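You operate a simulated robot arm through the tools that you are given. There is no shell and no other tool.

You are at the controls of a simulated robot arm. One attempt, no reset.

TASK
Swap the clogged orange muffler for the green one and prove a quick vent.
Fine: pull it only at 0 bar and lay it on the ledge. Air on to 6.0 bar, vent once more, then leave the air on. Set down upright: muffler.

Only the result counts: the job must be done as asked and must still hold three seconds after the hand-in. Knocking over, shifting, dropping, spilling or breaking anything else fails it.

THE ROBOT
A 6-joint arm with a fingered hand, fixed in place. Base frame: the origin is at the foot of the arm, x ahead of it, y to its left, z up. Units: m, degrees, N and s.
With the tool pointing down near the work surface it reaches from about 0.44 to 0.82 m from the base axis. Its first joint turns from -166.0 to 166.0 degrees. Payload 4 kg.
The tool frame sits at the grasp point between the pads (the TCP): z along the fingers, y along the line on which they close. The tips reach 0.02 m beyond it. The gripper opens to 0.14 m. The gripper's body begins 0.054 m behind the TCP. The gripper is a hand of 3 fingers: y runs from the thumb to the fingers, the wrist lies at [0, 0, -0.215] in the tool frame, and closing takes about 1.5 s.
Orientation is told as [roll, pitch, yaw] about the base's x, y, z axes, in that order, counted from this pose: with the fingers straight down and closing along the base's y, the tool's x points along the base's -x, its y along +y and its z along -z.

THE INTERFACE
- The arm moves only by the tool send_rows. Its argument "increments" is a list that holds one entry, the list of rows, each a list of 7 numbers: the shift along the tool's x, y, z in units of 20 mm (1.0 is 20 mm), then the turn, a rotation vector about the tool's x, y, z in units of 6 degrees (1.0 is 6 degrees), then the opening, from 0 (shut) to 1 (fully open). In form: [[[x, y, z, ax, ay, az, hand], ...]]. A call has 1 to 20 rows; each row shifts and turns the commanded pose from where the row before left it, along the tool's axes as they then stand. A call with a number of a shift or a turn outside -1 to 1 is refused whole. Rows are played at 5 a second. More than 0.05 m and 8.6 degrees between two rows, or a gripper value outside its range, and nothing of the call is played. Where a pose cannot be reached the arm comes as near as it can. A force on the tool above 40 N (or 10 N above the force at the start of the call, whichever is more), or a blocked arm, ends the call early, and 0.2 s more pass. The fingers move at their own pace (about 0.045 m/s each) and stop on an object; they squeeze with about 30 N. The grip force told is the motor's: it shows also when the fingers shut on nothing. Time passes only in rows, and 0.2 s behind the last, so rows that do not move let the fingers close. It gives the time, the measured TCP pose, the force on the tool (base axes), the opening and the grip force at its end, in the units of the frame above (readings bear some noise), with the torque about the TCP (base axes, N m) and any sound that the robot's microphone picked up, and new pictures: "views" is both (left out), scene, wrist or none.
- Cameras (640 x 400 px; columns grow to the right, rows downward): "scene" is fixed at [0.4004, 0.4999, 1.4792]; the picture's right is [-0.96, -0.28, 0.00], its down [-0.10, 0.32, -0.94] and it looks along [0.27, -0.90, -0.34] (base axes); focal length 339 px, centre (320, 200). "wrist" rides on the gripper at [0.074, -0.043, -0.079] in the tool frame; the picture's right is [0.50, 0.87, 0.00], its down [-0.59, 0.34, -0.73] and it looks along [-0.64, 0.37, 0.68] (tool axes); focal length 275 px, centre (320, 200). There is no depth. A picture from a camera that has moved, and an enlarged one, comes with that camera's place and axes in the base frame and with its lens. The place of the scene camera against the robot may be out by one fixed shift of up to 0.012 m in any direction.
- slide_trunk(by): slides the trunk up (or, below 0, down) by that many m; the arm rides with it, the base frame stays. It gives what a move gives, with no picture.
- preshape(shape): the hand has 3 fingers and takes this shape, open, in about a second: jaw (thumb against the fingers, like two jaws); tri (thumb and two fingers); tip (a fingertip pinch); poke (one finger out to press); point (the index stretched); flat (the hand flat); cup (the hand cupped); fist (a fist). The gripper value then closes the fingers along that shape, each until it touches; the sizes above hold for jaw. It gives what a move gives, with no picture.
- zoom(camera, box): a new picture of the part [left, top, right, bottom] of that camera's present view, enlarged. The clock stands still meanwhile.
- finish_job(): hands the job in; it is judged then, once.

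Nothing tells you positions but the pictures and the camera data. Unless the task says otherwise, let go and move clear before handing in.

The tools are called after ">>>" by a JSON object that holds its "method" and its "body". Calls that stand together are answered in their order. send_rows: Moves the arm, as the interface text tells. Its arguments: {"type":"object","properties":{"increments":{"type":"array","items":{"type":"array","items":{"type":"array","items":{"type":"number"}}}},"views":{"type":"string","enum":["both","scene","wrist","none"]}},"required":["increments"]} The other tools are called the same way: slide_trunk (by) slides the trunk up or down; preshape (shape) gives the hand a shape; zoom (camera, box) takes an enlarged picture of a part of a camera's view; finish_job () hands the job in.

At the start:

```text
time_s: 0.0
tool_pos: [0.4362, -0.0326, 1.3768]
tool_rot: [0.0, 0.0, 0.0]
ft_force: [0.1, -0.2, -0.5]
ft_torque: [-0.01, 0.0, 0.0]
width: 0.1401
grip_force: 0.1
shape: jaw
trunk travel left (down, up): [-0.175, 0.415]
```

scene: 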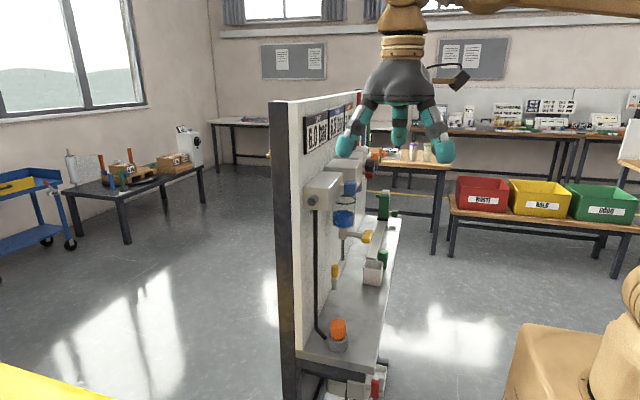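
wrist: 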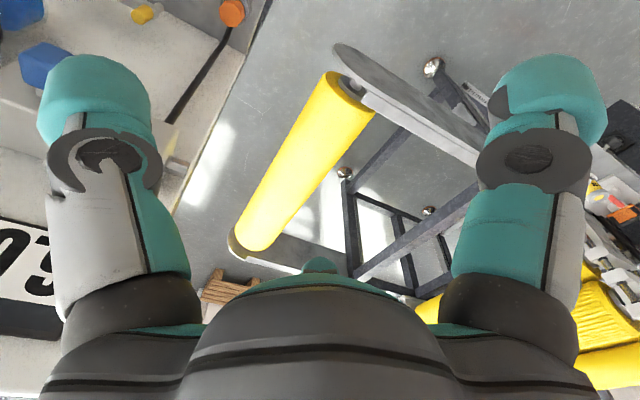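

I see a panel board with a ledge carrying an air-service unit, an orange muffler on the ledge and green items. I'll zoom in on the scene before moving.

>>> {"method": "zoom", "body": {"camera": "scene", "box": [270, 80, 430, 240]}}

>>> {"method": "zoom", "body": {"camera": "scene", "box": [270, 220, 430, 400]}}

>>> {"method": "zoom", "body": {"camera": "wrist", "box": [0, 0, 280, 200]}}

```text
2.50 times, centred on (350, 160) of scene
camera zoom: at [0.4004, 0.4999, 1.4792], right [-0.96, -0.28, 0.0], down [-0.1, 0.32, -0.94], along [0.27, -0.9, -0.34], focal length 848 px, centre (245, 300)
```

zoom: 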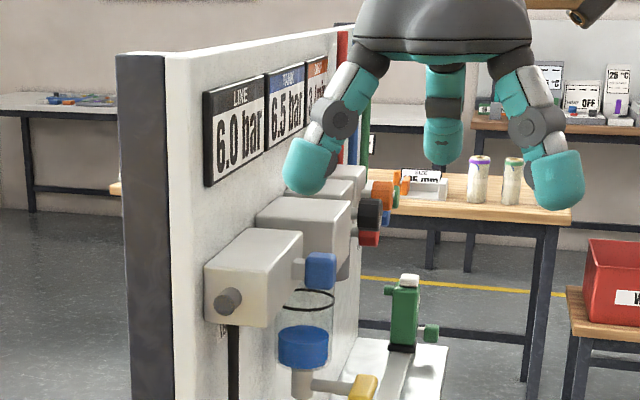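

```text
2.22 times, centred on (350, 310) of scene
camera zoom: at [0.4004, 0.4999, 1.4792], right [-0.96, -0.28, 0.0], down [-0.1, 0.32, -0.94], along [0.27, -0.9, -0.34], focal length 754 px, centre (253, -44)
```

zoom: 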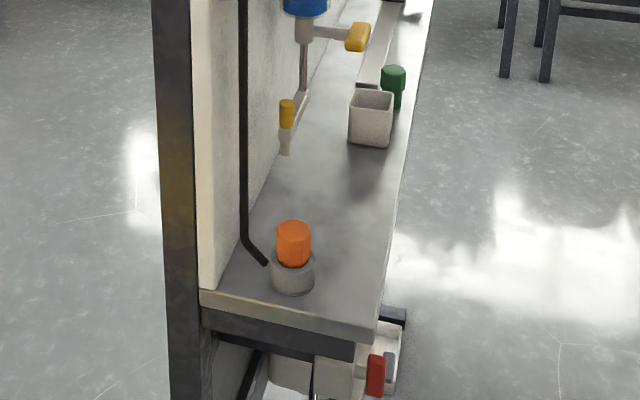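

```text
2.00 times, centred on (140, 100) of wrist
camera zoom: at [0.3629, -0.0755, 1.4557], right [-0.5, 0.87, 0.0], down [0.59, 0.34, 0.73], along [0.64, 0.37, -0.68], focal length 551 px, centre (680, 400)
```

zoom: 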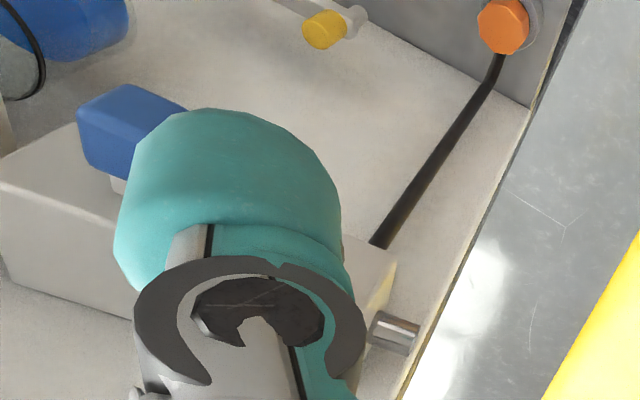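

The panel stands at about x≈0.64 with a ledge at z≈0.86, the orange muffler is near (0.54,-0.14,0.92), and a green muffler seems to be far along the ledge near (0.49,-0.59). I'll raise the hand and turn it, so the wrist camera looks along the panel.

>>> {"method": "send_rows", "body": {"increments": [[[0.5, 0, -1, 0, 0, 1, 1], [0.5, 0, -1, 0, 0, 1, 1], [0, 0, -1, 0, 0, 1, 1], [0, 0, 0, 0, 0, 1, 1], [0, 0, 0, 0, 0, 1, 1], [0, 0, 0, 0, 0, 1, 1], [0, 0, 0, 0, 0, 1, 1], [0, 0, 0, 0, 0, 1, 1]]]}}

```text
time_s: 1.8
tool_pos: [0.4172, -0.0311, 1.4369]
tool_rot: [0.0, -0.1, -48.1]
ft_force: [0.0, -0.8, 0.9]
ft_torque: [-0.03, 0.0, 0.0]
width: 0.1398
grip_force: 0.1
shape: jaw
trunk travel left (down, up): [-0.175, 0.415]
camera wrist: at [0.3359, -0.0052, 1.5155], right [0.31, 0.95, 0.0], down [0.64, -0.21, 0.73], along [0.7, -0.23, -0.68], focal length 275 px, centre (320, 200)
```

scene: 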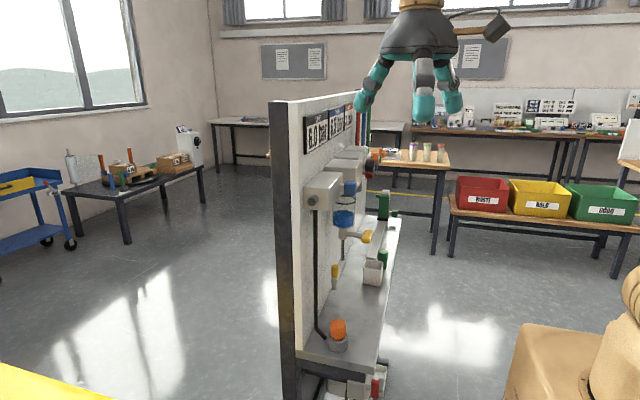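
wrist: 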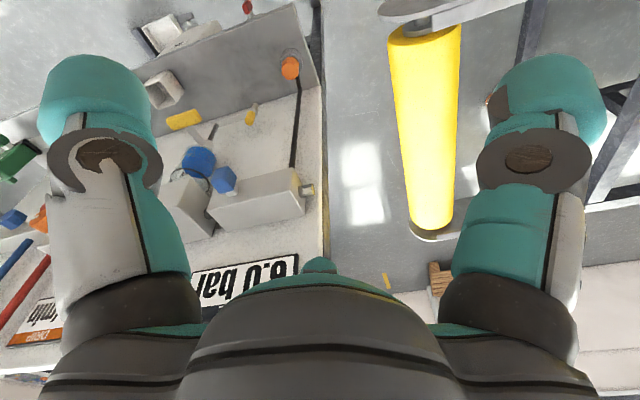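

The wrist view shows the control boxes, bowl and muffler well (upside down). I'll slide the hand along -y, clear of the panel, to see the other controls and signs.

>>> {"method": "send_rows", "body": {"increments": [[[-0.86, -0.91, 0, 0, 0, 0, 1], [-0.86, -0.91, 0, 0, 0, 0, 1], [-0.86, -0.91, 0, 0, 0, 0, 1], [-0.86, -0.91, 0, 0, 0, 0, 1], [-0.86, -0.91, 0, 0, 0, 0, 1], [-0.86, -0.91, 0, 0, 0, 0, 1], [-0.86, -0.91, 0, 0, 0, 0, 1], [-0.86, -0.91, 0, 0, 0, 0, 1], [-0.86, -0.91, 0, 0, 0, 0, 1], [-0.86, -0.91, 0, 0, 0, 0, 1], [0, 0, 0, 0, 0, 0, 1]]]}}

```text
time_s: 4.2
tool_pos: [0.3949, -0.2811, 1.4364]
tool_rot: [0.1, 0.1, -48.0]
ft_force: [0.4, -0.4, 0.3]
ft_torque: [0.0, 0.01, 0.0]
width: 0.14
grip_force: 0.0
shape: jaw
trunk travel left (down, up): [-0.175, 0.415]
camera wrist: at [0.3142, -0.2545, 1.5146], right [0.31, 0.95, 0.0], down [0.65, -0.21, 0.73], along [0.7, -0.23, -0.68], focal length 275 px, centre (320, 200)
```

scene: 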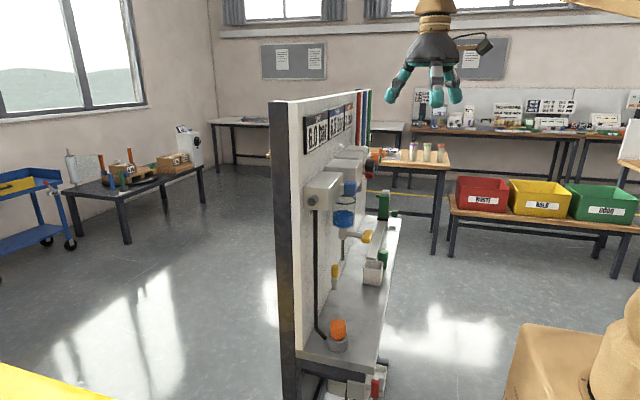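
wrist: 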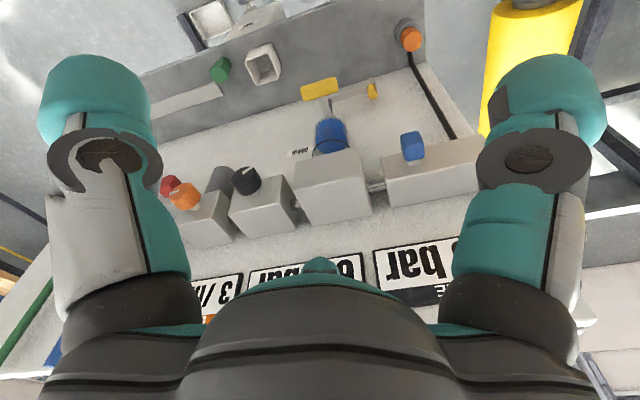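

>>> {"method": "zoom", "body": {"camera": "wrist", "box": [150, 20, 330, 260]}}

>>> {"method": "zoom", "body": {"camera": "wrist", "box": [280, 0, 500, 220]}}

>>> {"method": "zoom", "body": {"camera": "wrist", "box": [170, 220, 480, 340]}}

>>> {"method": "zoom", "body": {"camera": "scene", "box": [290, 80, 400, 160]}}

>>> {"method": "zoom", "body": {"camera": "scene", "box": [330, 140, 430, 280]}}

```text
1.67 times, centred on (240, 140) of wrist
camera zoom: at [0.3142, -0.2545, 1.5146], right [0.31, 0.95, 0.0], down [0.65, -0.21, 0.73], along [0.7, -0.23, -0.68], focal length 459 px, centre (453, 300)
```

zoom: 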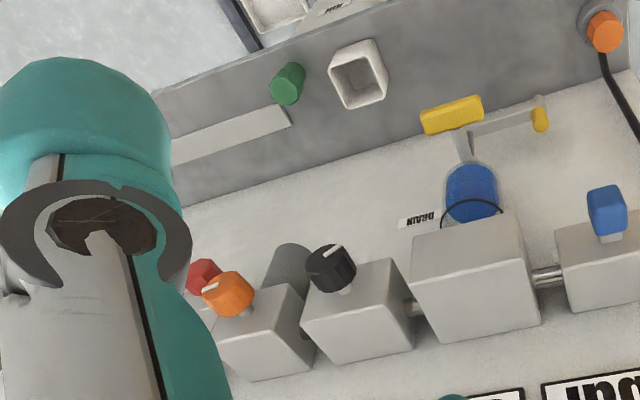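

```text
1.82 times, centred on (390, 110) of wrist
camera zoom: at [0.3142, -0.2545, 1.5146], right [0.31, 0.95, 0.0], down [0.65, -0.21, 0.73], along [0.7, -0.23, -0.68], focal length 500 px, centre (193, 364)
```

zoom: 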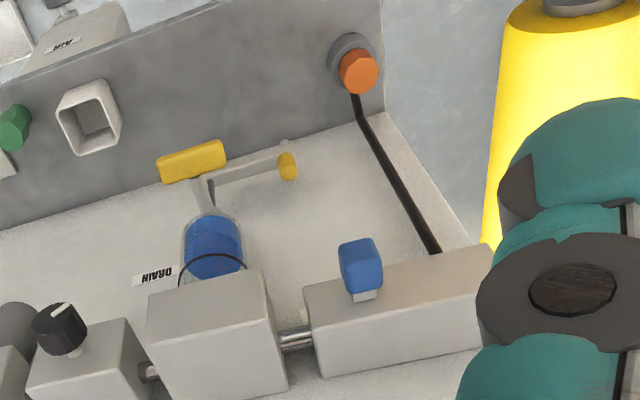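

```text
2.06 times, centred on (325, 280) of wrist
camera zoom: at [0.3142, -0.2545, 1.5146], right [0.31, 0.95, 0.0], down [0.65, -0.21, 0.73], along [0.7, -0.23, -0.68], focal length 568 px, centre (310, 35)
```

zoom: 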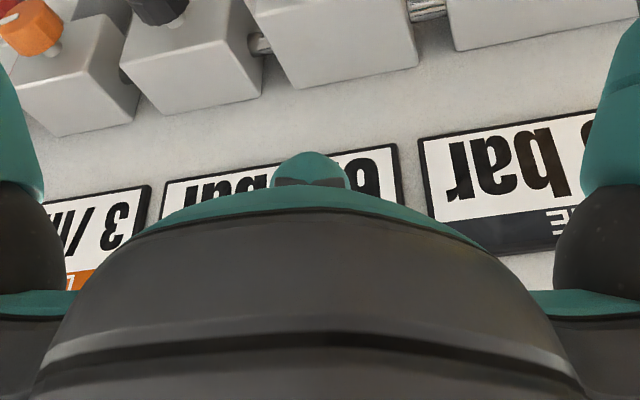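

```text
5.00 times, centred on (345, 120) of scene
camera zoom: at [0.4004, 0.4999, 1.4792], right [-0.96, -0.28, 0.0], down [-0.1, 0.32, -0.94], along [0.27, -0.9, -0.34], focal length 1696 px, centre (195, 600)
```

zoom: 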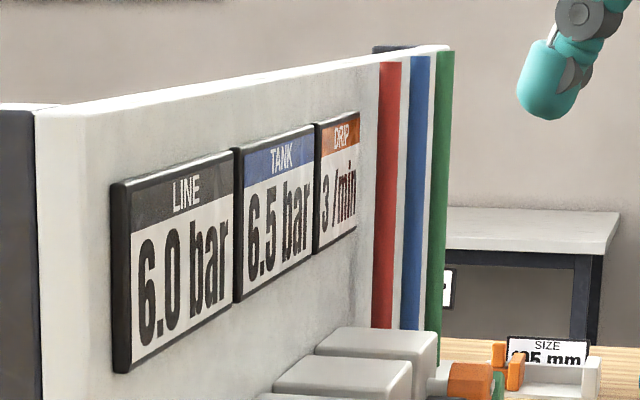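

```text
2.86 times, centred on (380, 210) of scene
camera zoom: at [0.4004, 0.4999, 1.4792], right [-0.96, -0.28, 0.0], down [-0.1, 0.32, -0.94], along [0.27, -0.9, -0.34], focal length 969 px, centre (149, 171)
```

zoom: 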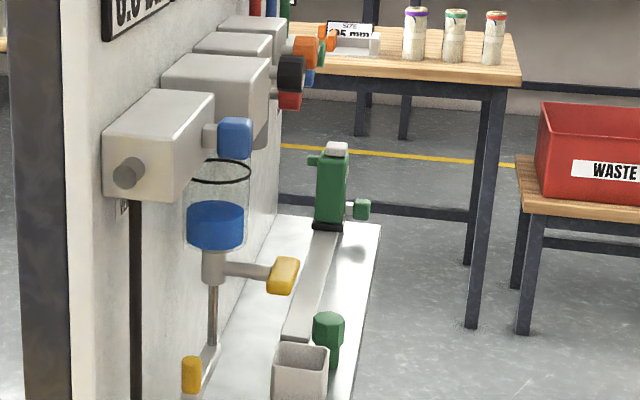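

The signs read LINE 6.0 bar, TANK 6.5 bar, DRIP 3/min. I need to see the things below the ledge and the details of the blue valve.

>>> {"method": "zoom", "body": {"camera": "scene", "box": [290, 330, 430, 400]}}

>>> {"method": "zoom", "body": {"camera": "scene", "box": [300, 160, 390, 250]}}

>>> {"method": "zoom", "body": {"camera": "wrist", "box": [170, 0, 300, 60]}}

>>> {"method": "zoom", "body": {"camera": "scene", "box": [310, 290, 370, 360]}}

>>> {"method": "zoom", "body": {"camera": "scene", "box": [345, 180, 415, 295]}}

```text
4.57 times, centred on (360, 365) of scene
camera zoom: at [0.4004, 0.4999, 1.4792], right [-0.96, -0.28, 0.0], down [-0.1, 0.32, -0.94], along [0.27, -0.9, -0.34], focal length 1550 px, centre (137, -554)
```

zoom: 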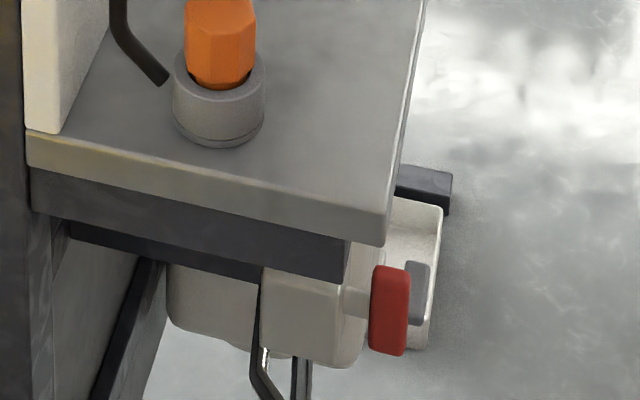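

```text
4.44 times, centred on (345, 205) of scene
camera zoom: at [0.4004, 0.4999, 1.4792], right [-0.96, -0.28, 0.0], down [-0.1, 0.32, -0.94], along [0.27, -0.9, -0.34], focal length 1507 px, centre (209, 178)
```

zoom: 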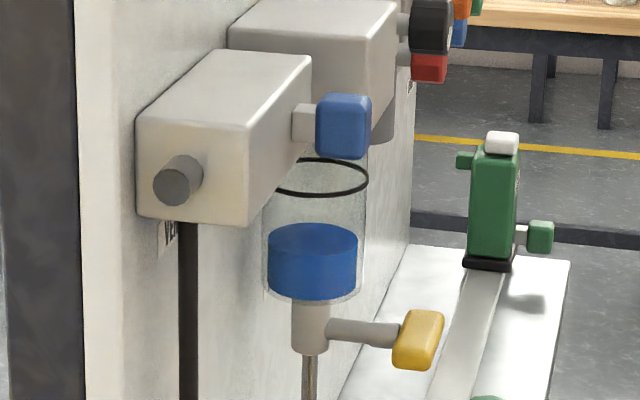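

```text
4.92 times, centred on (235, 30) of wrist
camera zoom: at [0.3142, -0.2545, 1.5146], right [0.31, 0.95, 0.0], down [0.65, -0.21, 0.73], along [0.7, -0.23, -0.68], focal length 1355 px, centre (738, 1037)
```

zoom: 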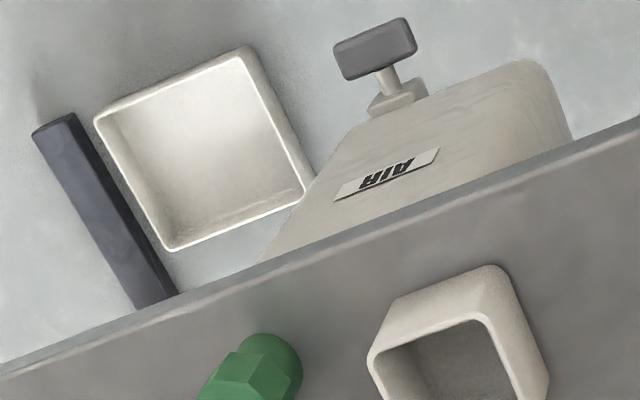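

```text
5.71 times, centred on (340, 325) of scene
camera zoom: at [0.4004, 0.4999, 1.4792], right [-0.96, -0.28, 0.0], down [-0.1, 0.32, -0.94], along [0.27, -0.9, -0.34], focal length 1938 px, centre (206, -514)
```

zoom: 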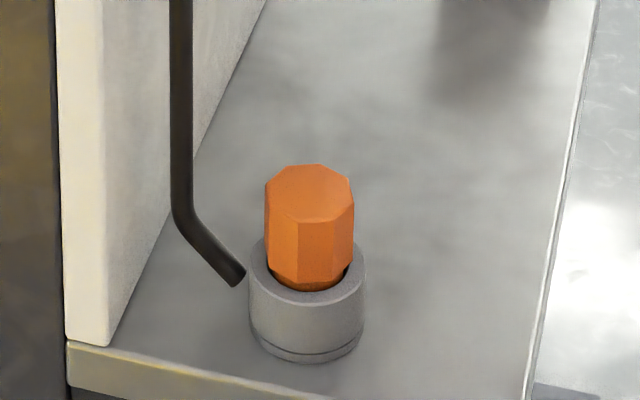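

```text
3.48 times, centred on (380, 238) of scene
camera zoom: at [0.4004, 0.4999, 1.4792], right [-0.96, -0.28, 0.0], down [-0.1, 0.32, -0.94], along [0.27, -0.9, -0.34], focal length 1180 px, centre (111, 70)
```

zoom: 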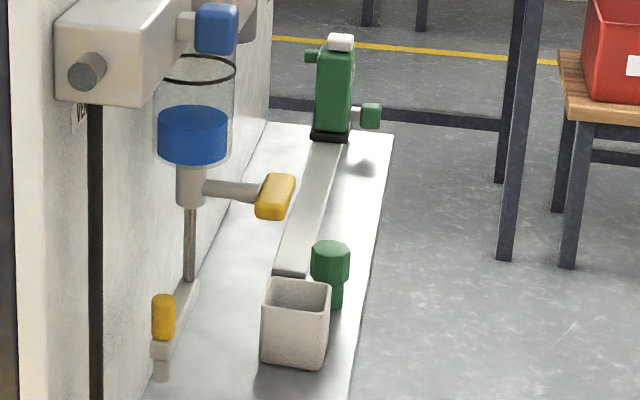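

I'll lower the hand well clear of the panel and tilt it so that the wrist camera looks at the panel's labels.

>>> {"method": "send_rows", "body": {"increments": [[[0.25, 0.03, 0.94, 0, 0, 0, 1], [0.25, 0.03, 0.94, 0, 0, 0, 1], [0.25, 0.03, 0.94, 0, 0, 0, 1], [0.25, 0.03, 0.94, 0, 0, 0, 1], [0.25, 0.03, 0.94, 0, 0, 0, 1], [0.25, 0.03, 0.94, 0, 0, 0, 1], [0.25, 0.03, 0.94, 0, 0, 0, 1], [0.25, 0.03, 0.94, 0, 0, 0, 1], [0, 0, 0, -0.5, -0.86, 0, 1], [0, 0, 0, -0.5, -0.86, 0, 1], [0, 0, 0, -0.5, -0.86, 0, 1], [0, 0, 0, -0.5, -0.86, 0, 1], [0, 0, 0, -0.5, -0.86, 0, 1], [0, 0, 0, 0, 0, 0, 1]]]}}

```text
time_s: 7.4
tool_pos: [0.3998, -0.269, 1.2956]
tool_rot: [16.1, -25.5, -51.4]
ft_force: [-0.2, 0.6, 0.1]
ft_torque: [0.04, 0.01, -0.04]
width: 0.1399
grip_force: 0.0
shape: jaw
trunk travel left (down, up): [-0.175, 0.415]
stopped in row 14: the arm was blocked; the commanded pose is now the measured one
camera wrist: at [0.2919, -0.2337, 1.3205], right [0.3, 0.95, 0.0], down [0.21, -0.07, 0.97], along [0.93, -0.3, -0.22], focal length 275 px, centre (320, 200)
```

scene: 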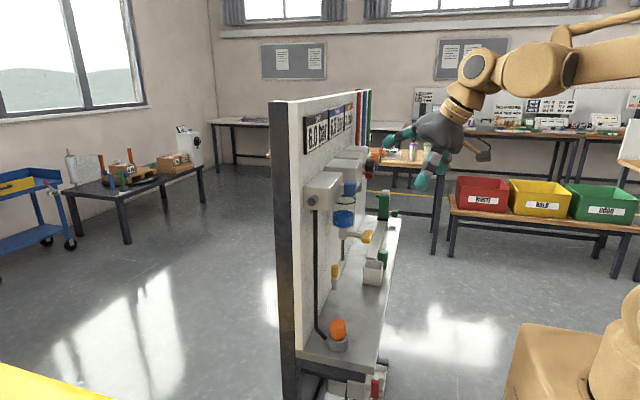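
wrist: 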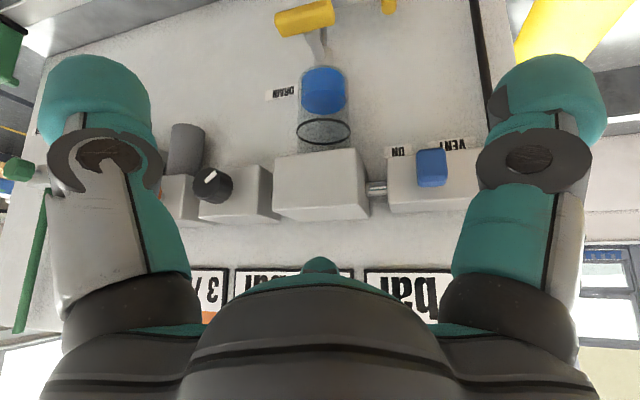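

>>> {"method": "zoom", "body": {"camera": "wrist", "box": [370, 120, 490, 220]}}

>>> {"method": "zoom", "body": {"camera": "wrist", "box": [150, 60, 290, 240]}}

>>> {"method": "zoom", "body": {"camera": "wrist", "box": [220, 0, 420, 130]}}

```text
4.00 times, centred on (430, 170) of wrist
camera zoom: at [0.2919, -0.2337, 1.3205], right [0.3, 0.95, 0.0], down [0.21, -0.07, 0.97], along [0.93, -0.3, -0.22], focal length 1101 px, centre (-120, 320)
```

zoom: 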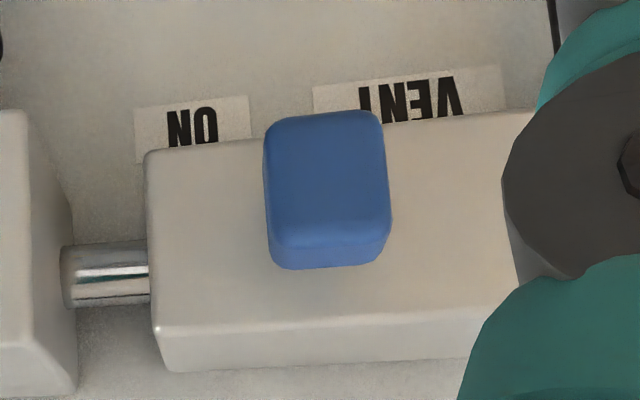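

```text
2.22 times, centred on (220, 150) of wrist
camera zoom: at [0.2919, -0.2337, 1.3205], right [0.3, 0.95, 0.0], down [0.21, -0.07, 0.97], along [0.93, -0.3, -0.22], focal length 612 px, centre (542, 311)
```

zoom: 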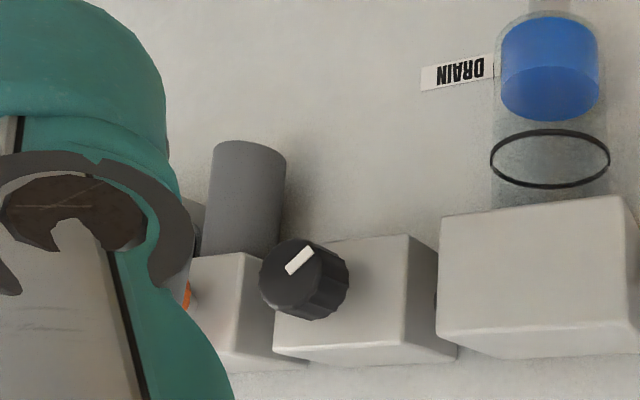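

```text
3.08 times, centred on (320, 65) of wrist
camera zoom: at [0.2919, -0.2337, 1.3205], right [0.3, 0.95, 0.0], down [0.21, -0.07, 0.97], along [0.93, -0.3, -0.22], focal length 847 px, centre (320, 615)
```

zoom: 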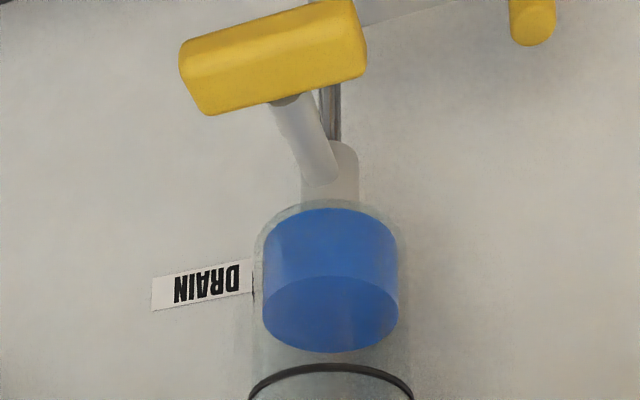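

The blue block is the ON/VENT control (VENT toward +y, ON toward -y), and the fingers splay 120° apart, so pressing it sideways with one finger looks best. I'll try the poke shape here in free space and look at it.

>>> {"method": "preshape", "body": {"shape": "poke"}}

>>> {"method": "zoom", "body": {"camera": "wrist", "box": [0, 0, 640, 400]}}

>>> {"method": "zoom", "body": {"camera": "scene", "box": [380, 60, 540, 220]}}

```text
time_s: 8.3
tool_pos: [0.3971, -0.2676, 1.2942]
tool_rot: [16.1, -25.6, -51.5]
ft_force: [0.1, 0.3, 0.0]
ft_torque: [0.01, -0.03, -0.01]
width: 0.0
grip_force: 0.0
shape: poke
trunk travel left (down, up): [-0.175, 0.415]
```

```text
1.00 times, centred on (320, 200) of wrist (not enlarged: the box is as wide or as high as the picture)
camera zoom: at [0.2898, -0.2327, 1.3207], right [0.31, 0.95, 0.0], down [0.21, -0.07, 0.98], along [0.93, -0.3, -0.22], focal length 275 px, centre (320, 200)
```

zoom: 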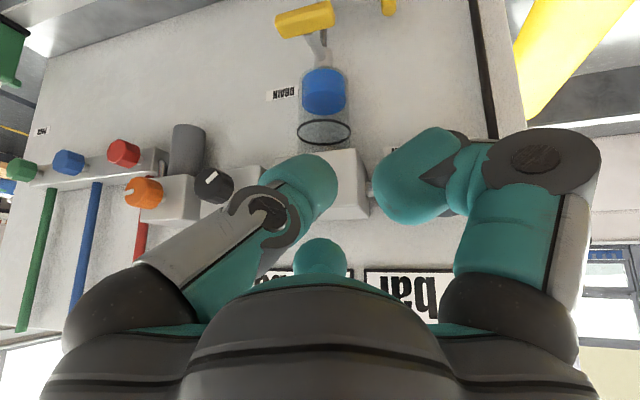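

```text
2.50 times, centred on (460, 140) of scene
camera zoom: at [0.4004, 0.4999, 1.4792], right [-0.96, -0.28, 0.0], down [-0.1, 0.32, -0.94], along [0.27, -0.9, -0.34], focal length 848 px, centre (-30, 350)
```

zoom: 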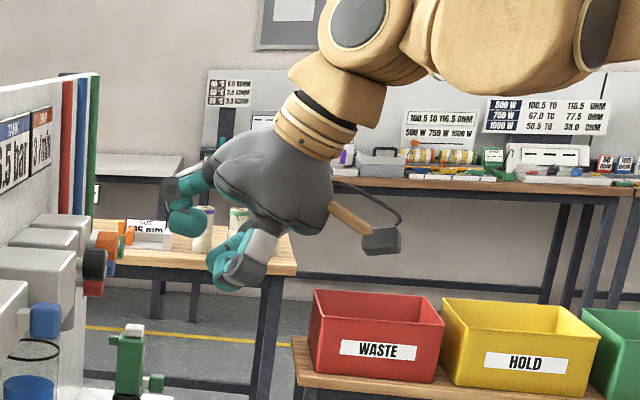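

The poke shape curls all fingers and is not obviously useful; I'll look at the point shape and the shut jaw to choose a good pusher.

>>> {"method": "preshape", "body": {"shape": "point"}}

>>> {"method": "zoom", "body": {"camera": "wrist", "box": [0, 0, 640, 400]}}

>>> {"method": "zoom", "body": {"camera": "scene", "box": [400, 80, 500, 180]}}

```text
time_s: 9.2
tool_pos: [0.3979, -0.2655, 1.2956]
tool_rot: [16.1, -25.7, -51.5]
ft_force: [0.1, -0.3, 0.7]
ft_torque: [-0.03, -0.03, -0.05]
width: 0.0002
grip_force: 0.0
shape: point
trunk travel left (down, up): [-0.175, 0.415]
```

```text
1.00 times, centred on (320, 200) of wrist (not enlarged: the box is as wide or as high as the picture)
camera zoom: at [0.2894, -0.2323, 1.3205], right [0.31, 0.95, 0.0], down [0.21, -0.07, 0.98], along [0.93, -0.3, -0.22], focal length 275 px, centre (320, 200)
```

zoom: 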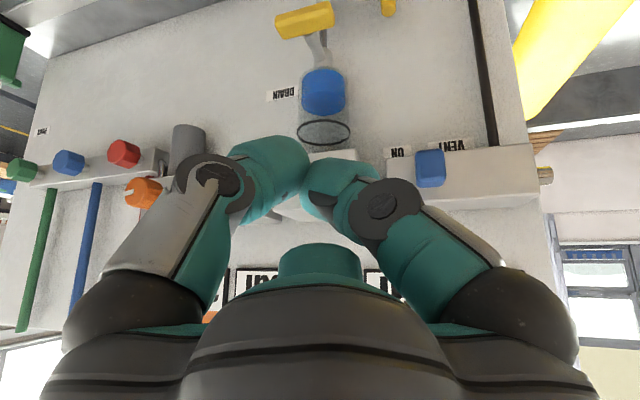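

```text
4.00 times, centred on (450, 130) of scene
camera zoom: at [0.4004, 0.4999, 1.4792], right [-0.96, -0.28, 0.0], down [-0.1, 0.32, -0.94], along [0.27, -0.9, -0.34], focal length 1357 px, centre (-200, 480)
```

zoom: 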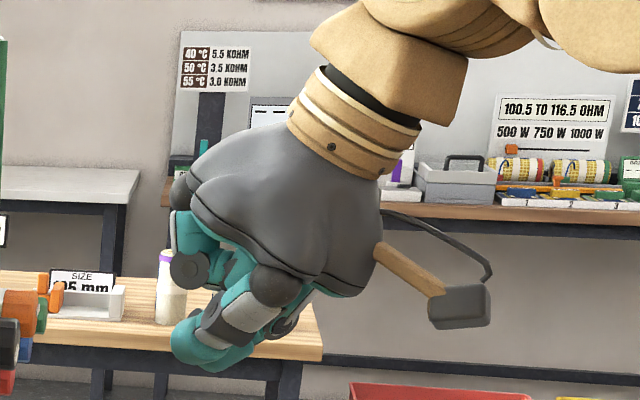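

>>> {"method": "zoom", "body": {"camera": "wrist", "box": [370, 110, 570, 235]}}

>>> {"method": "preshape", "body": {"shape": "jaw"}}

>>> {"method": "send_rows", "body": {"increments": [[[0, 0, 0, 0, 0, 0, 0], [0, 0, 0, 0, 0, 0, 0], [0, 0, 0, 0, 0, 0, 0], [0, 0, 0, 0, 0, 0, 0], [0, 0, 0, 0, 0, 0, 0], [0, 0, 0, 0, 0, 0, 0], [0, 0, 0, 0, 0, 0, 0], [0, 0, 0, 0, 0, 0, 0], [0, 0, 0, 0, 0, 0, 0]]]}}

>>> {"method": "zoom", "body": {"camera": "scene", "box": [400, 80, 500, 180]}}

```text
3.20 times, centred on (470, 172) of wrist
camera zoom: at [0.2894, -0.2323, 1.3205], right [0.31, 0.95, 0.0], down [0.21, -0.07, 0.98], along [0.93, -0.3, -0.22], focal length 881 px, centre (-160, 288)
```

zoom: 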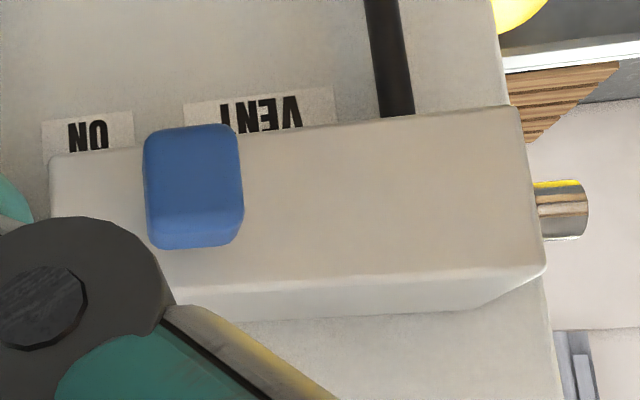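

```text
time_s: 10.1
tool_pos: [0.3979, -0.2658, 1.2948]
tool_rot: [16.2, -25.5, -51.6]
ft_force: [0.2, 0.4, 0.2]
ft_torque: [-0.03, -0.01, -0.02]
width: 0.1403
grip_force: 0.1
shape: jaw
trunk travel left (down, up): [-0.175, 0.415]
```

```text
time_s: 12.1
tool_pos: [0.3963, -0.2665, 1.2953]
tool_rot: [16.1, -25.5, -51.6]
ft_force: [-0.8, 0.8, 0.5]
ft_torque: [-0.02, 0.02, -0.01]
width: 0.0
grip_force: 27.6
shape: jaw
trunk travel left (down, up): [-0.175, 0.415]
camera wrist: at [0.2886, -0.2316, 1.3203], right [0.31, 0.95, 0.0], down [0.21, -0.07, 0.98], along [0.93, -0.3, -0.22], focal length 275 px, centre (320, 200)
```

scene: 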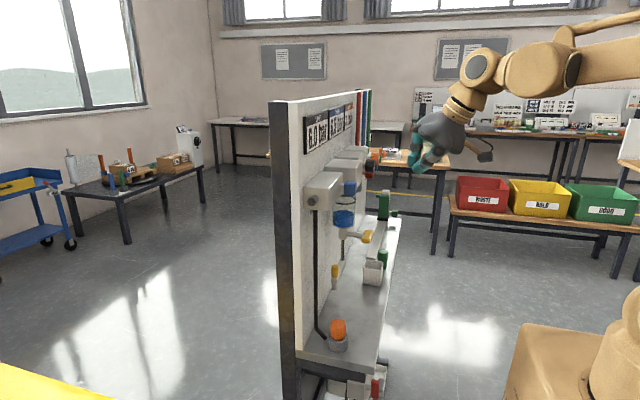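
wrist: 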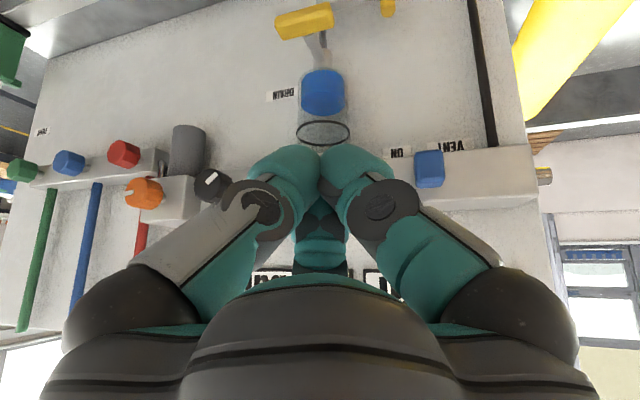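

```text
4.00 times, centred on (450, 130) of scene
camera zoom: at [0.4004, 0.4999, 1.4792], right [-0.96, -0.28, 0.0], down [-0.1, 0.32, -0.94], along [0.27, -0.9, -0.34], focal length 1357 px, centre (-200, 480)
```

zoom: 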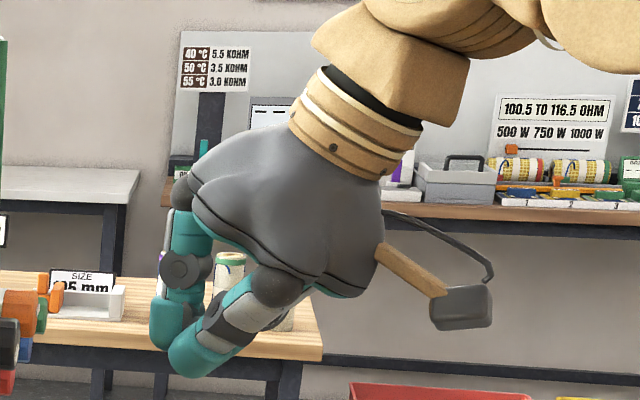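

The blue knob is near (0.54,-0.21,1.24), with ON labelled to its -y side and VENT to its +y side. I'll use the closed fingers as a pusher, turning the hand so it points at the panel from the robot's side, and staging in front of it.

>>> {"method": "send_rows", "body": {"increments": [[[0, 0, 0, -0.396, 0.228, -0.795, 0], [0, 0, 0, -0.396, 0.228, -0.795, 0], [0, 0, 0, -0.396, 0.228, -0.795, 0], [0, 0, 0, -0.396, 0.228, -0.795, 0], [0, 0, 0, -0.396, 0.228, -0.795, 0], [0, 0, 0, -0.396, 0.228, -0.795, 0], [-0.418, 0.06, 0.873, 0, 0, 0, 0], [-0.418, 0.06, 0.873, 0, 0, 0, 0], [-0.418, 0.06, 0.873, 0, 0, 0, 0], [-0.418, 0.06, 0.873, 0, 0, 0, 0], [0, 0, 0, -0.42, -0.725, 0, 0], [0, 0, 0, -0.42, -0.725, 0, 0], [0, 0, 0, -0.42, -0.725, 0, 0], [0, 0, 0, -0.42, -0.725, 0, 0]]]}}

```text
time_s: 15.1
tool_pos: [0.4575, -0.2597, 1.2497]
tool_rot: [31.0, -41.6, -26.9]
ft_force: [0.4, 0.1, -0.8]
ft_torque: [-0.01, 0.0, 0.0]
width: 0.0001
grip_force: 30.0
shape: jaw
trunk travel left (down, up): [-0.175, 0.415]
camera wrist: at [0.347, -0.2904, 1.2343], right [-0.26, 0.96, 0.0], down [-0.12, -0.04, 0.99], along [0.96, 0.26, 0.13], focal length 275 px, centre (320, 200)
```

scene: 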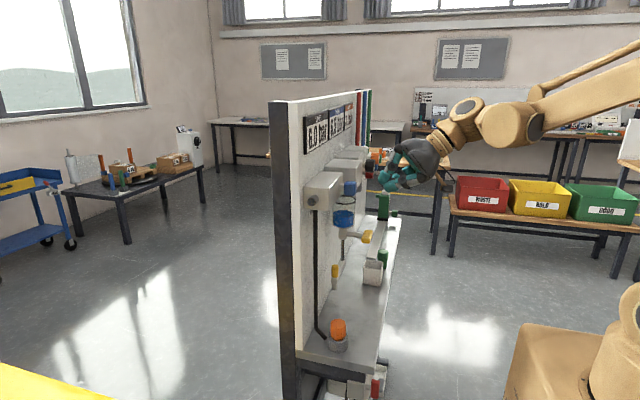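
wrist: 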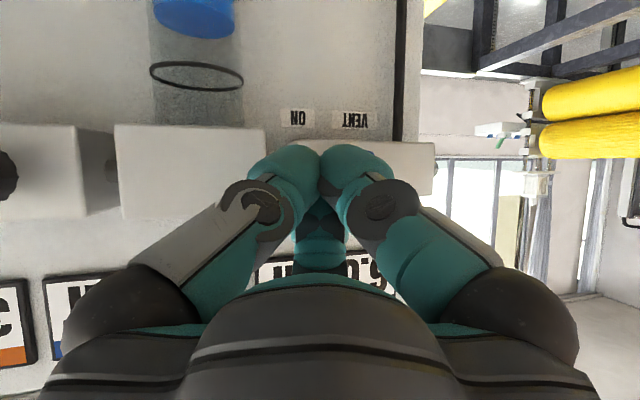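

The closed fingertips form a cluster about 6 cm wide. I'll move them in front of the gap on the -y side of the blue knob, short of the filter box face.

>>> {"method": "send_rows", "body": {"increments": [[[-0.557, -0.067, 0.731, 0, 0, 0, 0], [-0.557, -0.067, 0.731, 0, 0, 0, 0], [-0.557, -0.067, 0.731, 0, 0, 0, 0], [-0.278, -0.034, 0.366, 0, 0, 0, 0]]]}}

>>> {"method": "zoom", "body": {"camera": "scene", "box": [310, 140, 410, 240]}}

>>> {"method": "zoom", "body": {"camera": "wrist", "box": [220, 80, 460, 240]}}

```text
time_s: 16.1
tool_pos: [0.5226, -0.2671, 1.2411]
tool_rot: [30.9, -41.7, -26.8]
ft_force: [-0.5, -1.0, 0.6]
ft_torque: [0.02, 0.02, 0.01]
width: 0.0001
grip_force: 30.1
shape: jaw
trunk travel left (down, up): [-0.175, 0.415]
camera wrist: at [0.4108, -0.2982, 1.2262], right [-0.26, 0.96, 0.0], down [-0.12, -0.03, 0.99], along [0.96, 0.26, 0.13], focal length 275 px, centre (320, 200)
```

scene: 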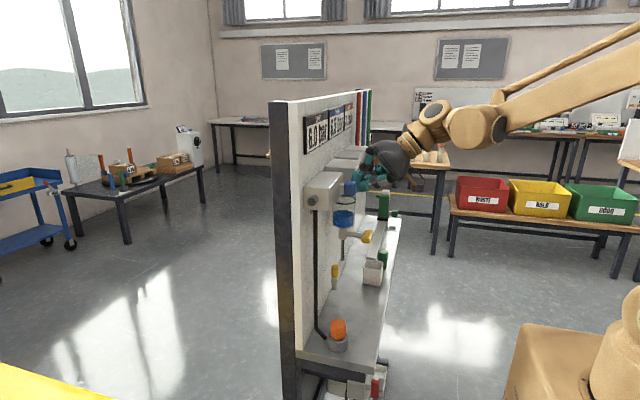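
wrist: 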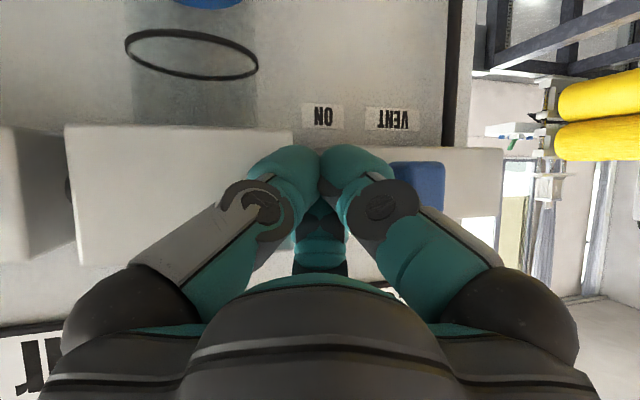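

```text
4.00 times, centred on (360, 190) of scene
camera zoom: at [0.4004, 0.4999, 1.4792], right [-0.96, -0.28, 0.0], down [-0.1, 0.32, -0.94], along [0.27, -0.9, -0.34], focal length 1357 px, centre (160, 240)
```

zoom: 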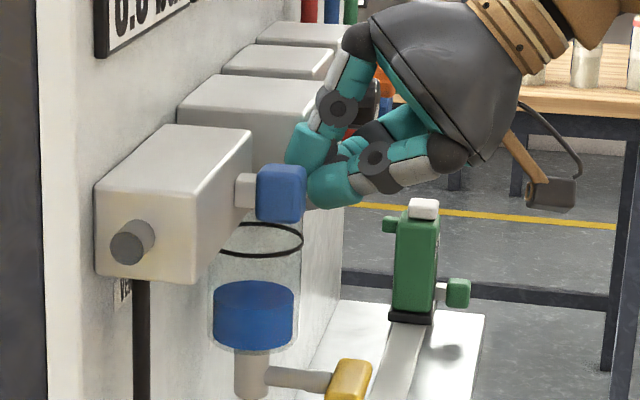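

```text
2.50 times, centred on (340, 160) of wrist
camera zoom: at [0.4108, -0.2982, 1.2262], right [-0.26, 0.96, 0.0], down [-0.12, -0.03, 0.99], along [0.96, 0.26, 0.13], focal length 688 px, centre (270, 300)
```

zoom: 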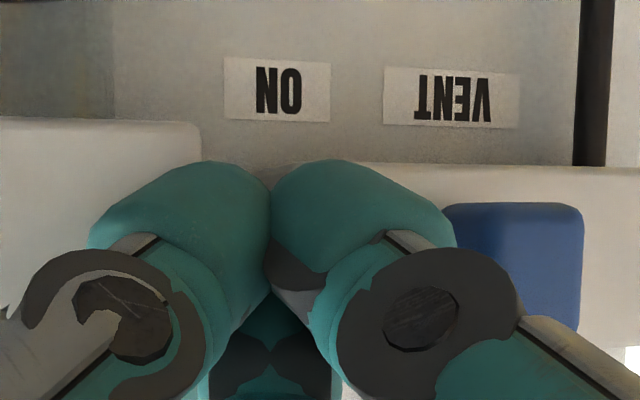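

The fingers are now just left of the blue knob. I'll go slightly deeper and press gently toward +y (VENT), watching the force.

>>> {"method": "send_rows", "body": {"increments": [[[-0.25, 0.03, 0.28, 0, 0, 0, 0], [0.168, 0.457, 0.099, 0, 0, 0, 0], [0.168, 0.457, 0.099, 0, 0, 0, 0], [0.084, 0.229, 0.05, 0, 0, 0, 0], [0, 0, 0, 0, 0, 0, 0]]]}}

>>> {"method": "zoom", "body": {"camera": "scene", "box": [310, 140, 410, 240]}}

>>> {"method": "zoom", "body": {"camera": "wrist", "box": [220, 80, 460, 240]}}

```text
time_s: 17.3
tool_pos: [0.53, -0.2439, 1.2415]
tool_rot: [31.0, -41.6, -26.9]
ft_force: [0.5, 0.3, -1.0]
ft_torque: [0.02, 0.02, 0.01]
width: 0.0002
grip_force: 30.0
shape: jaw
trunk travel left (down, up): [-0.175, 0.415]
camera wrist: at [0.4187, -0.2734, 1.2251], right [-0.26, 0.96, 0.0], down [-0.12, -0.04, 0.99], along [0.96, 0.26, 0.13], focal length 275 px, centre (320, 200)
```

scene: 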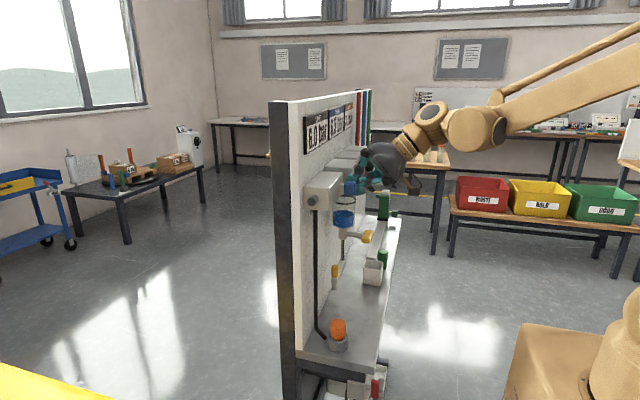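
wrist: 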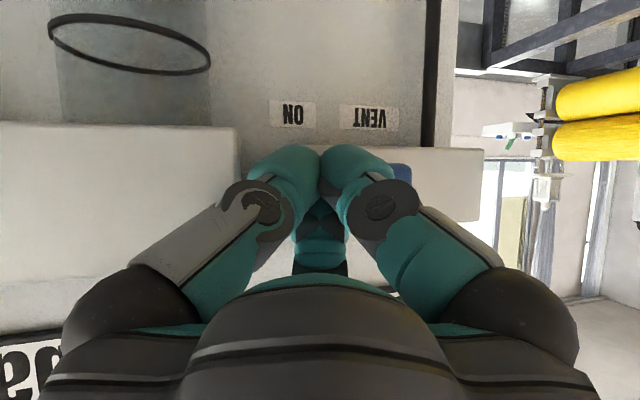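

```text
4.00 times, centred on (360, 190) of scene
camera zoom: at [0.4004, 0.4999, 1.4792], right [-0.96, -0.28, 0.0], down [-0.1, 0.32, -0.94], along [0.27, -0.9, -0.34], focal length 1357 px, centre (160, 240)
```

zoom: 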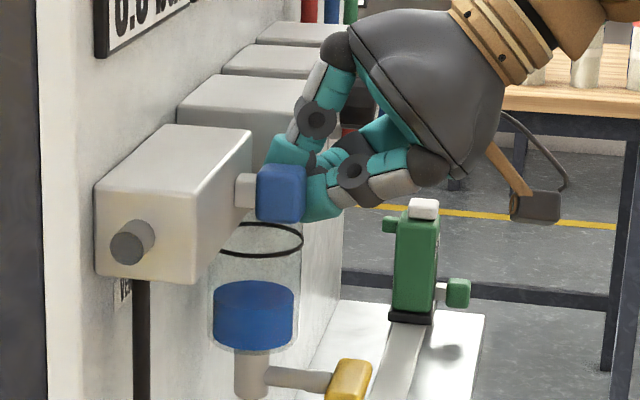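

```text
2.50 times, centred on (340, 160) of wrist
camera zoom: at [0.4187, -0.2734, 1.2251], right [-0.26, 0.96, 0.0], down [-0.12, -0.04, 0.99], along [0.96, 0.26, 0.13], focal length 688 px, centre (270, 300)
```

zoom: 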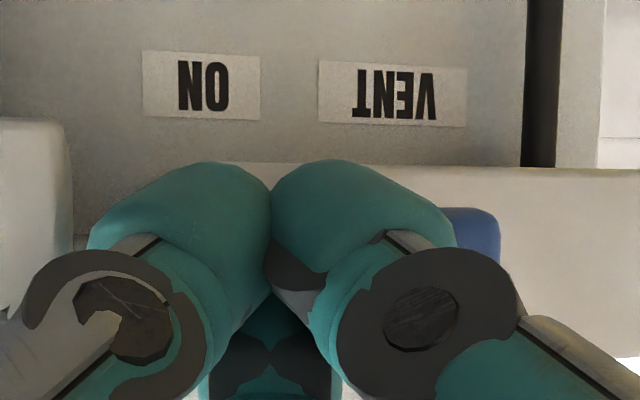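

No contact yet. I'll continue in small steps toward +y.

>>> {"method": "send_rows", "body": {"increments": [[[0.084, 0.229, 0.05, 0, 0, 0, 0], [0.084, 0.229, 0.05, 0, 0, 0, 0], [0, 0, 0, 0, 0, 0, 0]]]}}

>>> {"method": "zoom", "body": {"camera": "scene", "box": [310, 140, 410, 240]}}

```text
time_s: 18.1
tool_pos: [0.5289, -0.2318, 1.2406]
tool_rot: [31.0, -41.6, -26.8]
ft_force: [1.1, -0.5, -0.4]
ft_torque: [-0.02, 0.01, 0.0]
width: 0.0001
grip_force: 29.8
shape: jaw
trunk travel left (down, up): [-0.175, 0.415]
camera wrist: at [0.4186, -0.2626, 1.225], right [-0.26, 0.96, 0.0], down [-0.12, -0.04, 0.99], along [0.96, 0.26, 0.13], focal length 275 px, centre (320, 200)
```

scene: 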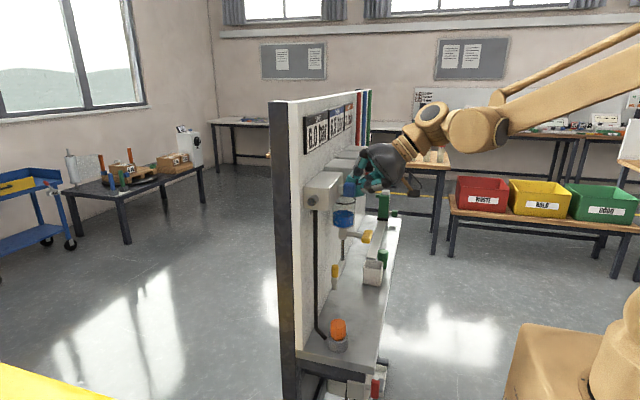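
wrist: 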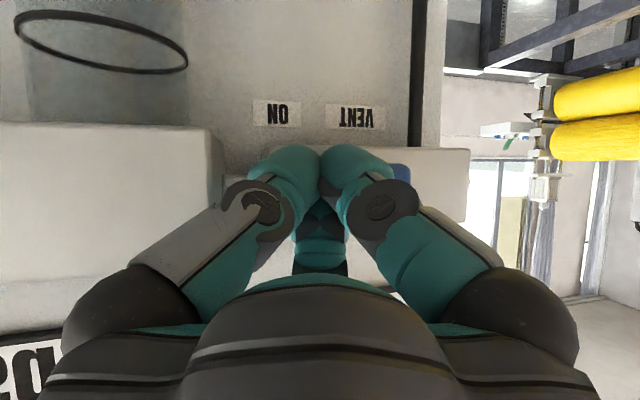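

```text
4.00 times, centred on (360, 190) of scene
camera zoom: at [0.4004, 0.4999, 1.4792], right [-0.96, -0.28, 0.0], down [-0.1, 0.32, -0.94], along [0.27, -0.9, -0.34], focal length 1357 px, centre (160, 240)
```

zoom: 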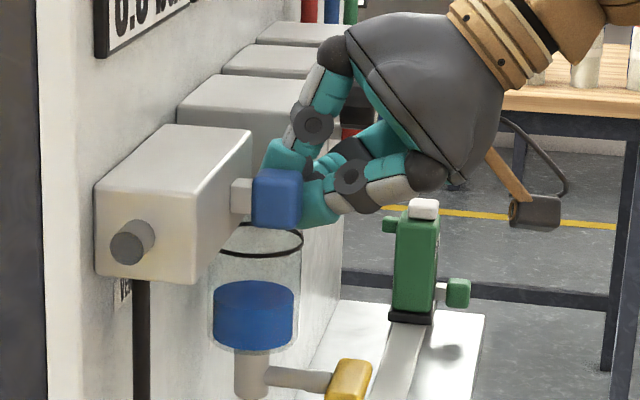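

The knob slides: it moved about 5 mm toward VENT with almost no force. I'll keep pushing.

>>> {"method": "send_rows", "body": {"increments": [[[0.168, 0.457, 0.099, 0, 0, 0, 0], [0.168, 0.457, 0.099, 0, 0, 0, 0], [0, 0, 0, 0, 0, 0, 0]]]}}

>>> {"method": "zoom", "body": {"camera": "scene", "box": [290, 100, 410, 240]}}

```text
time_s: 18.9
tool_pos: [0.5286, -0.2118, 1.2415]
tool_rot: [30.8, -41.6, -26.7]
ft_force: [-0.1, -0.6, -0.7]
ft_torque: [0.01, 0.02, -0.03]
width: 0.0001
grip_force: 30.3
shape: jaw
trunk travel left (down, up): [-0.175, 0.415]
camera wrist: at [0.4177, -0.2422, 1.2257], right [-0.26, 0.96, 0.0], down [-0.12, -0.04, 0.99], along [0.96, 0.26, 0.13], focal length 275 px, centre (320, 200)
```

scene: 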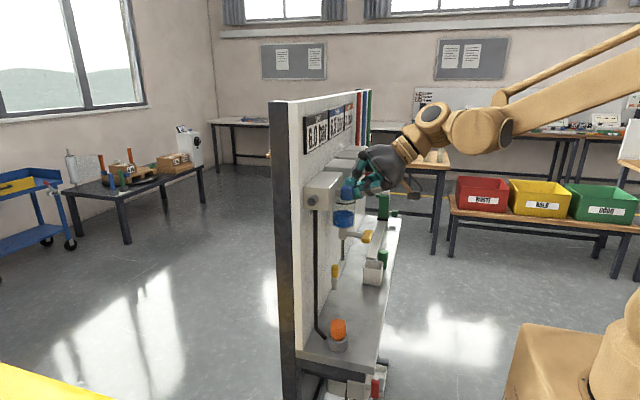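
wrist: 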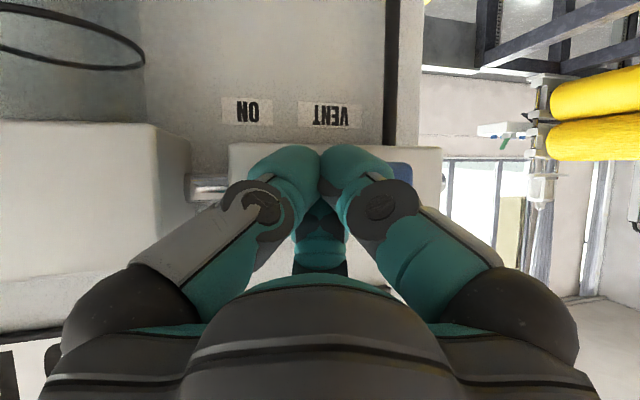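

```text
2.86 times, centred on (350, 170) of scene
camera zoom: at [0.4004, 0.4999, 1.4792], right [-0.96, -0.28, 0.0], down [-0.1, 0.32, -0.94], along [0.27, -0.9, -0.34], focal length 969 px, centre (234, 286)
```

zoom: 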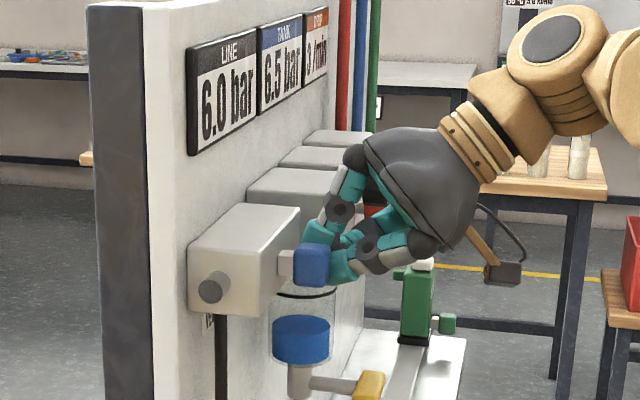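

>>> {"method": "send_rows", "body": {"increments": [[[0.168, 0.457, 0.099, 0, 0, 0, 0], [0.168, 0.457, 0.099, 0, 0, 0, 0], [0, 0, 0, 0, 0, 0, 0]]]}}

>>> {"method": "zoom", "body": {"camera": "scene", "box": [290, 100, 410, 240]}}

```text
time_s: 19.7
tool_pos: [0.529, -0.1921, 1.2428]
tool_rot: [31.0, -41.6, -26.8]
ft_force: [-0.5, -0.4, -0.4]
ft_torque: [0.02, -0.04, 0.02]
width: 0.0001
grip_force: 30.3
shape: jaw
trunk travel left (down, up): [-0.175, 0.415]
camera wrist: at [0.4183, -0.2229, 1.2258], right [-0.26, 0.96, 0.0], down [-0.12, -0.04, 0.99], along [0.96, 0.26, 0.13], focal length 275 px, centre (320, 200)
```

scene: 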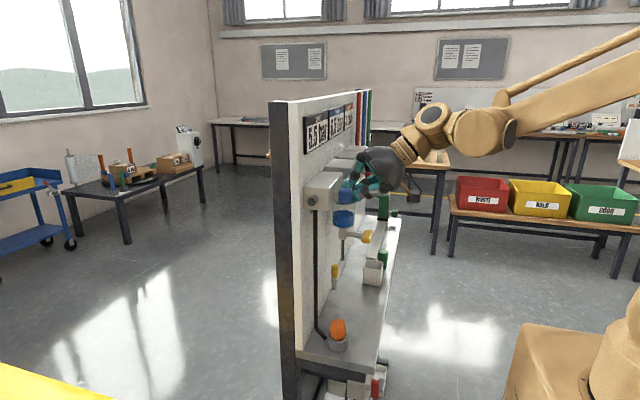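
wrist: 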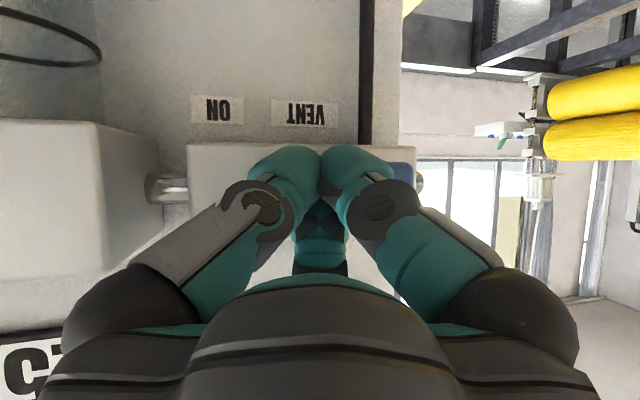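

```text
2.86 times, centred on (350, 170) of scene
camera zoom: at [0.4004, 0.4999, 1.4792], right [-0.96, -0.28, 0.0], down [-0.1, 0.32, -0.94], along [0.27, -0.9, -0.34], focal length 969 px, centre (234, 286)
```

zoom: 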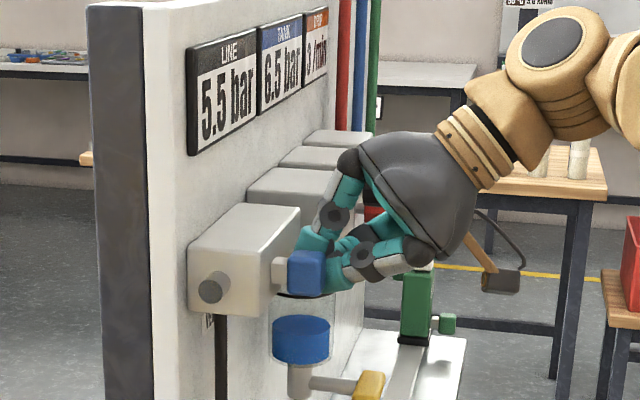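

LINE is dropping (5.5 bar), so it is venting. I'll push a little more to find the end stop and wait.

>>> {"method": "send_rows", "body": {"increments": [[[0.084, 0.229, 0.05, 0, 0, 0, 0], [0.084, 0.229, 0.05, 0, 0, 0, 0], [0, 0, 0, 0, 0, 0, 0], [0, 0, 0, 0, 0, 0, 0], [0, 0, 0, 0, 0, 0, 0]]], "views": "none"}}

>>> {"method": "zoom", "body": {"camera": "scene", "box": [290, 100, 410, 240]}}

```text
time_s: 20.9
tool_pos: [0.5301, -0.183, 1.2413]
tool_rot: [30.8, -41.6, -26.8]
ft_force: [0.0, 0.9, 0.5]
ft_torque: [0.0, -0.01, -0.01]
width: 0.0001
grip_force: 30.6
shape: jaw
trunk travel left (down, up): [-0.175, 0.415]
```

```text
2.86 times, centred on (350, 170) of scene
camera zoom: at [0.4004, 0.4999, 1.4792], right [-0.96, -0.28, 0.0], down [-0.1, 0.32, -0.94], along [0.27, -0.9, -0.34], focal length 969 px, centre (234, 286)
```

zoom: 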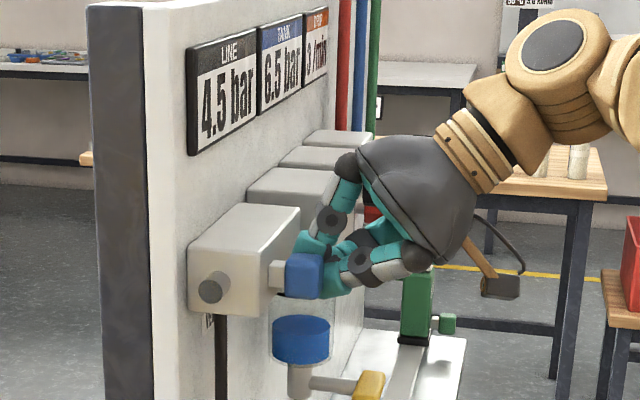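

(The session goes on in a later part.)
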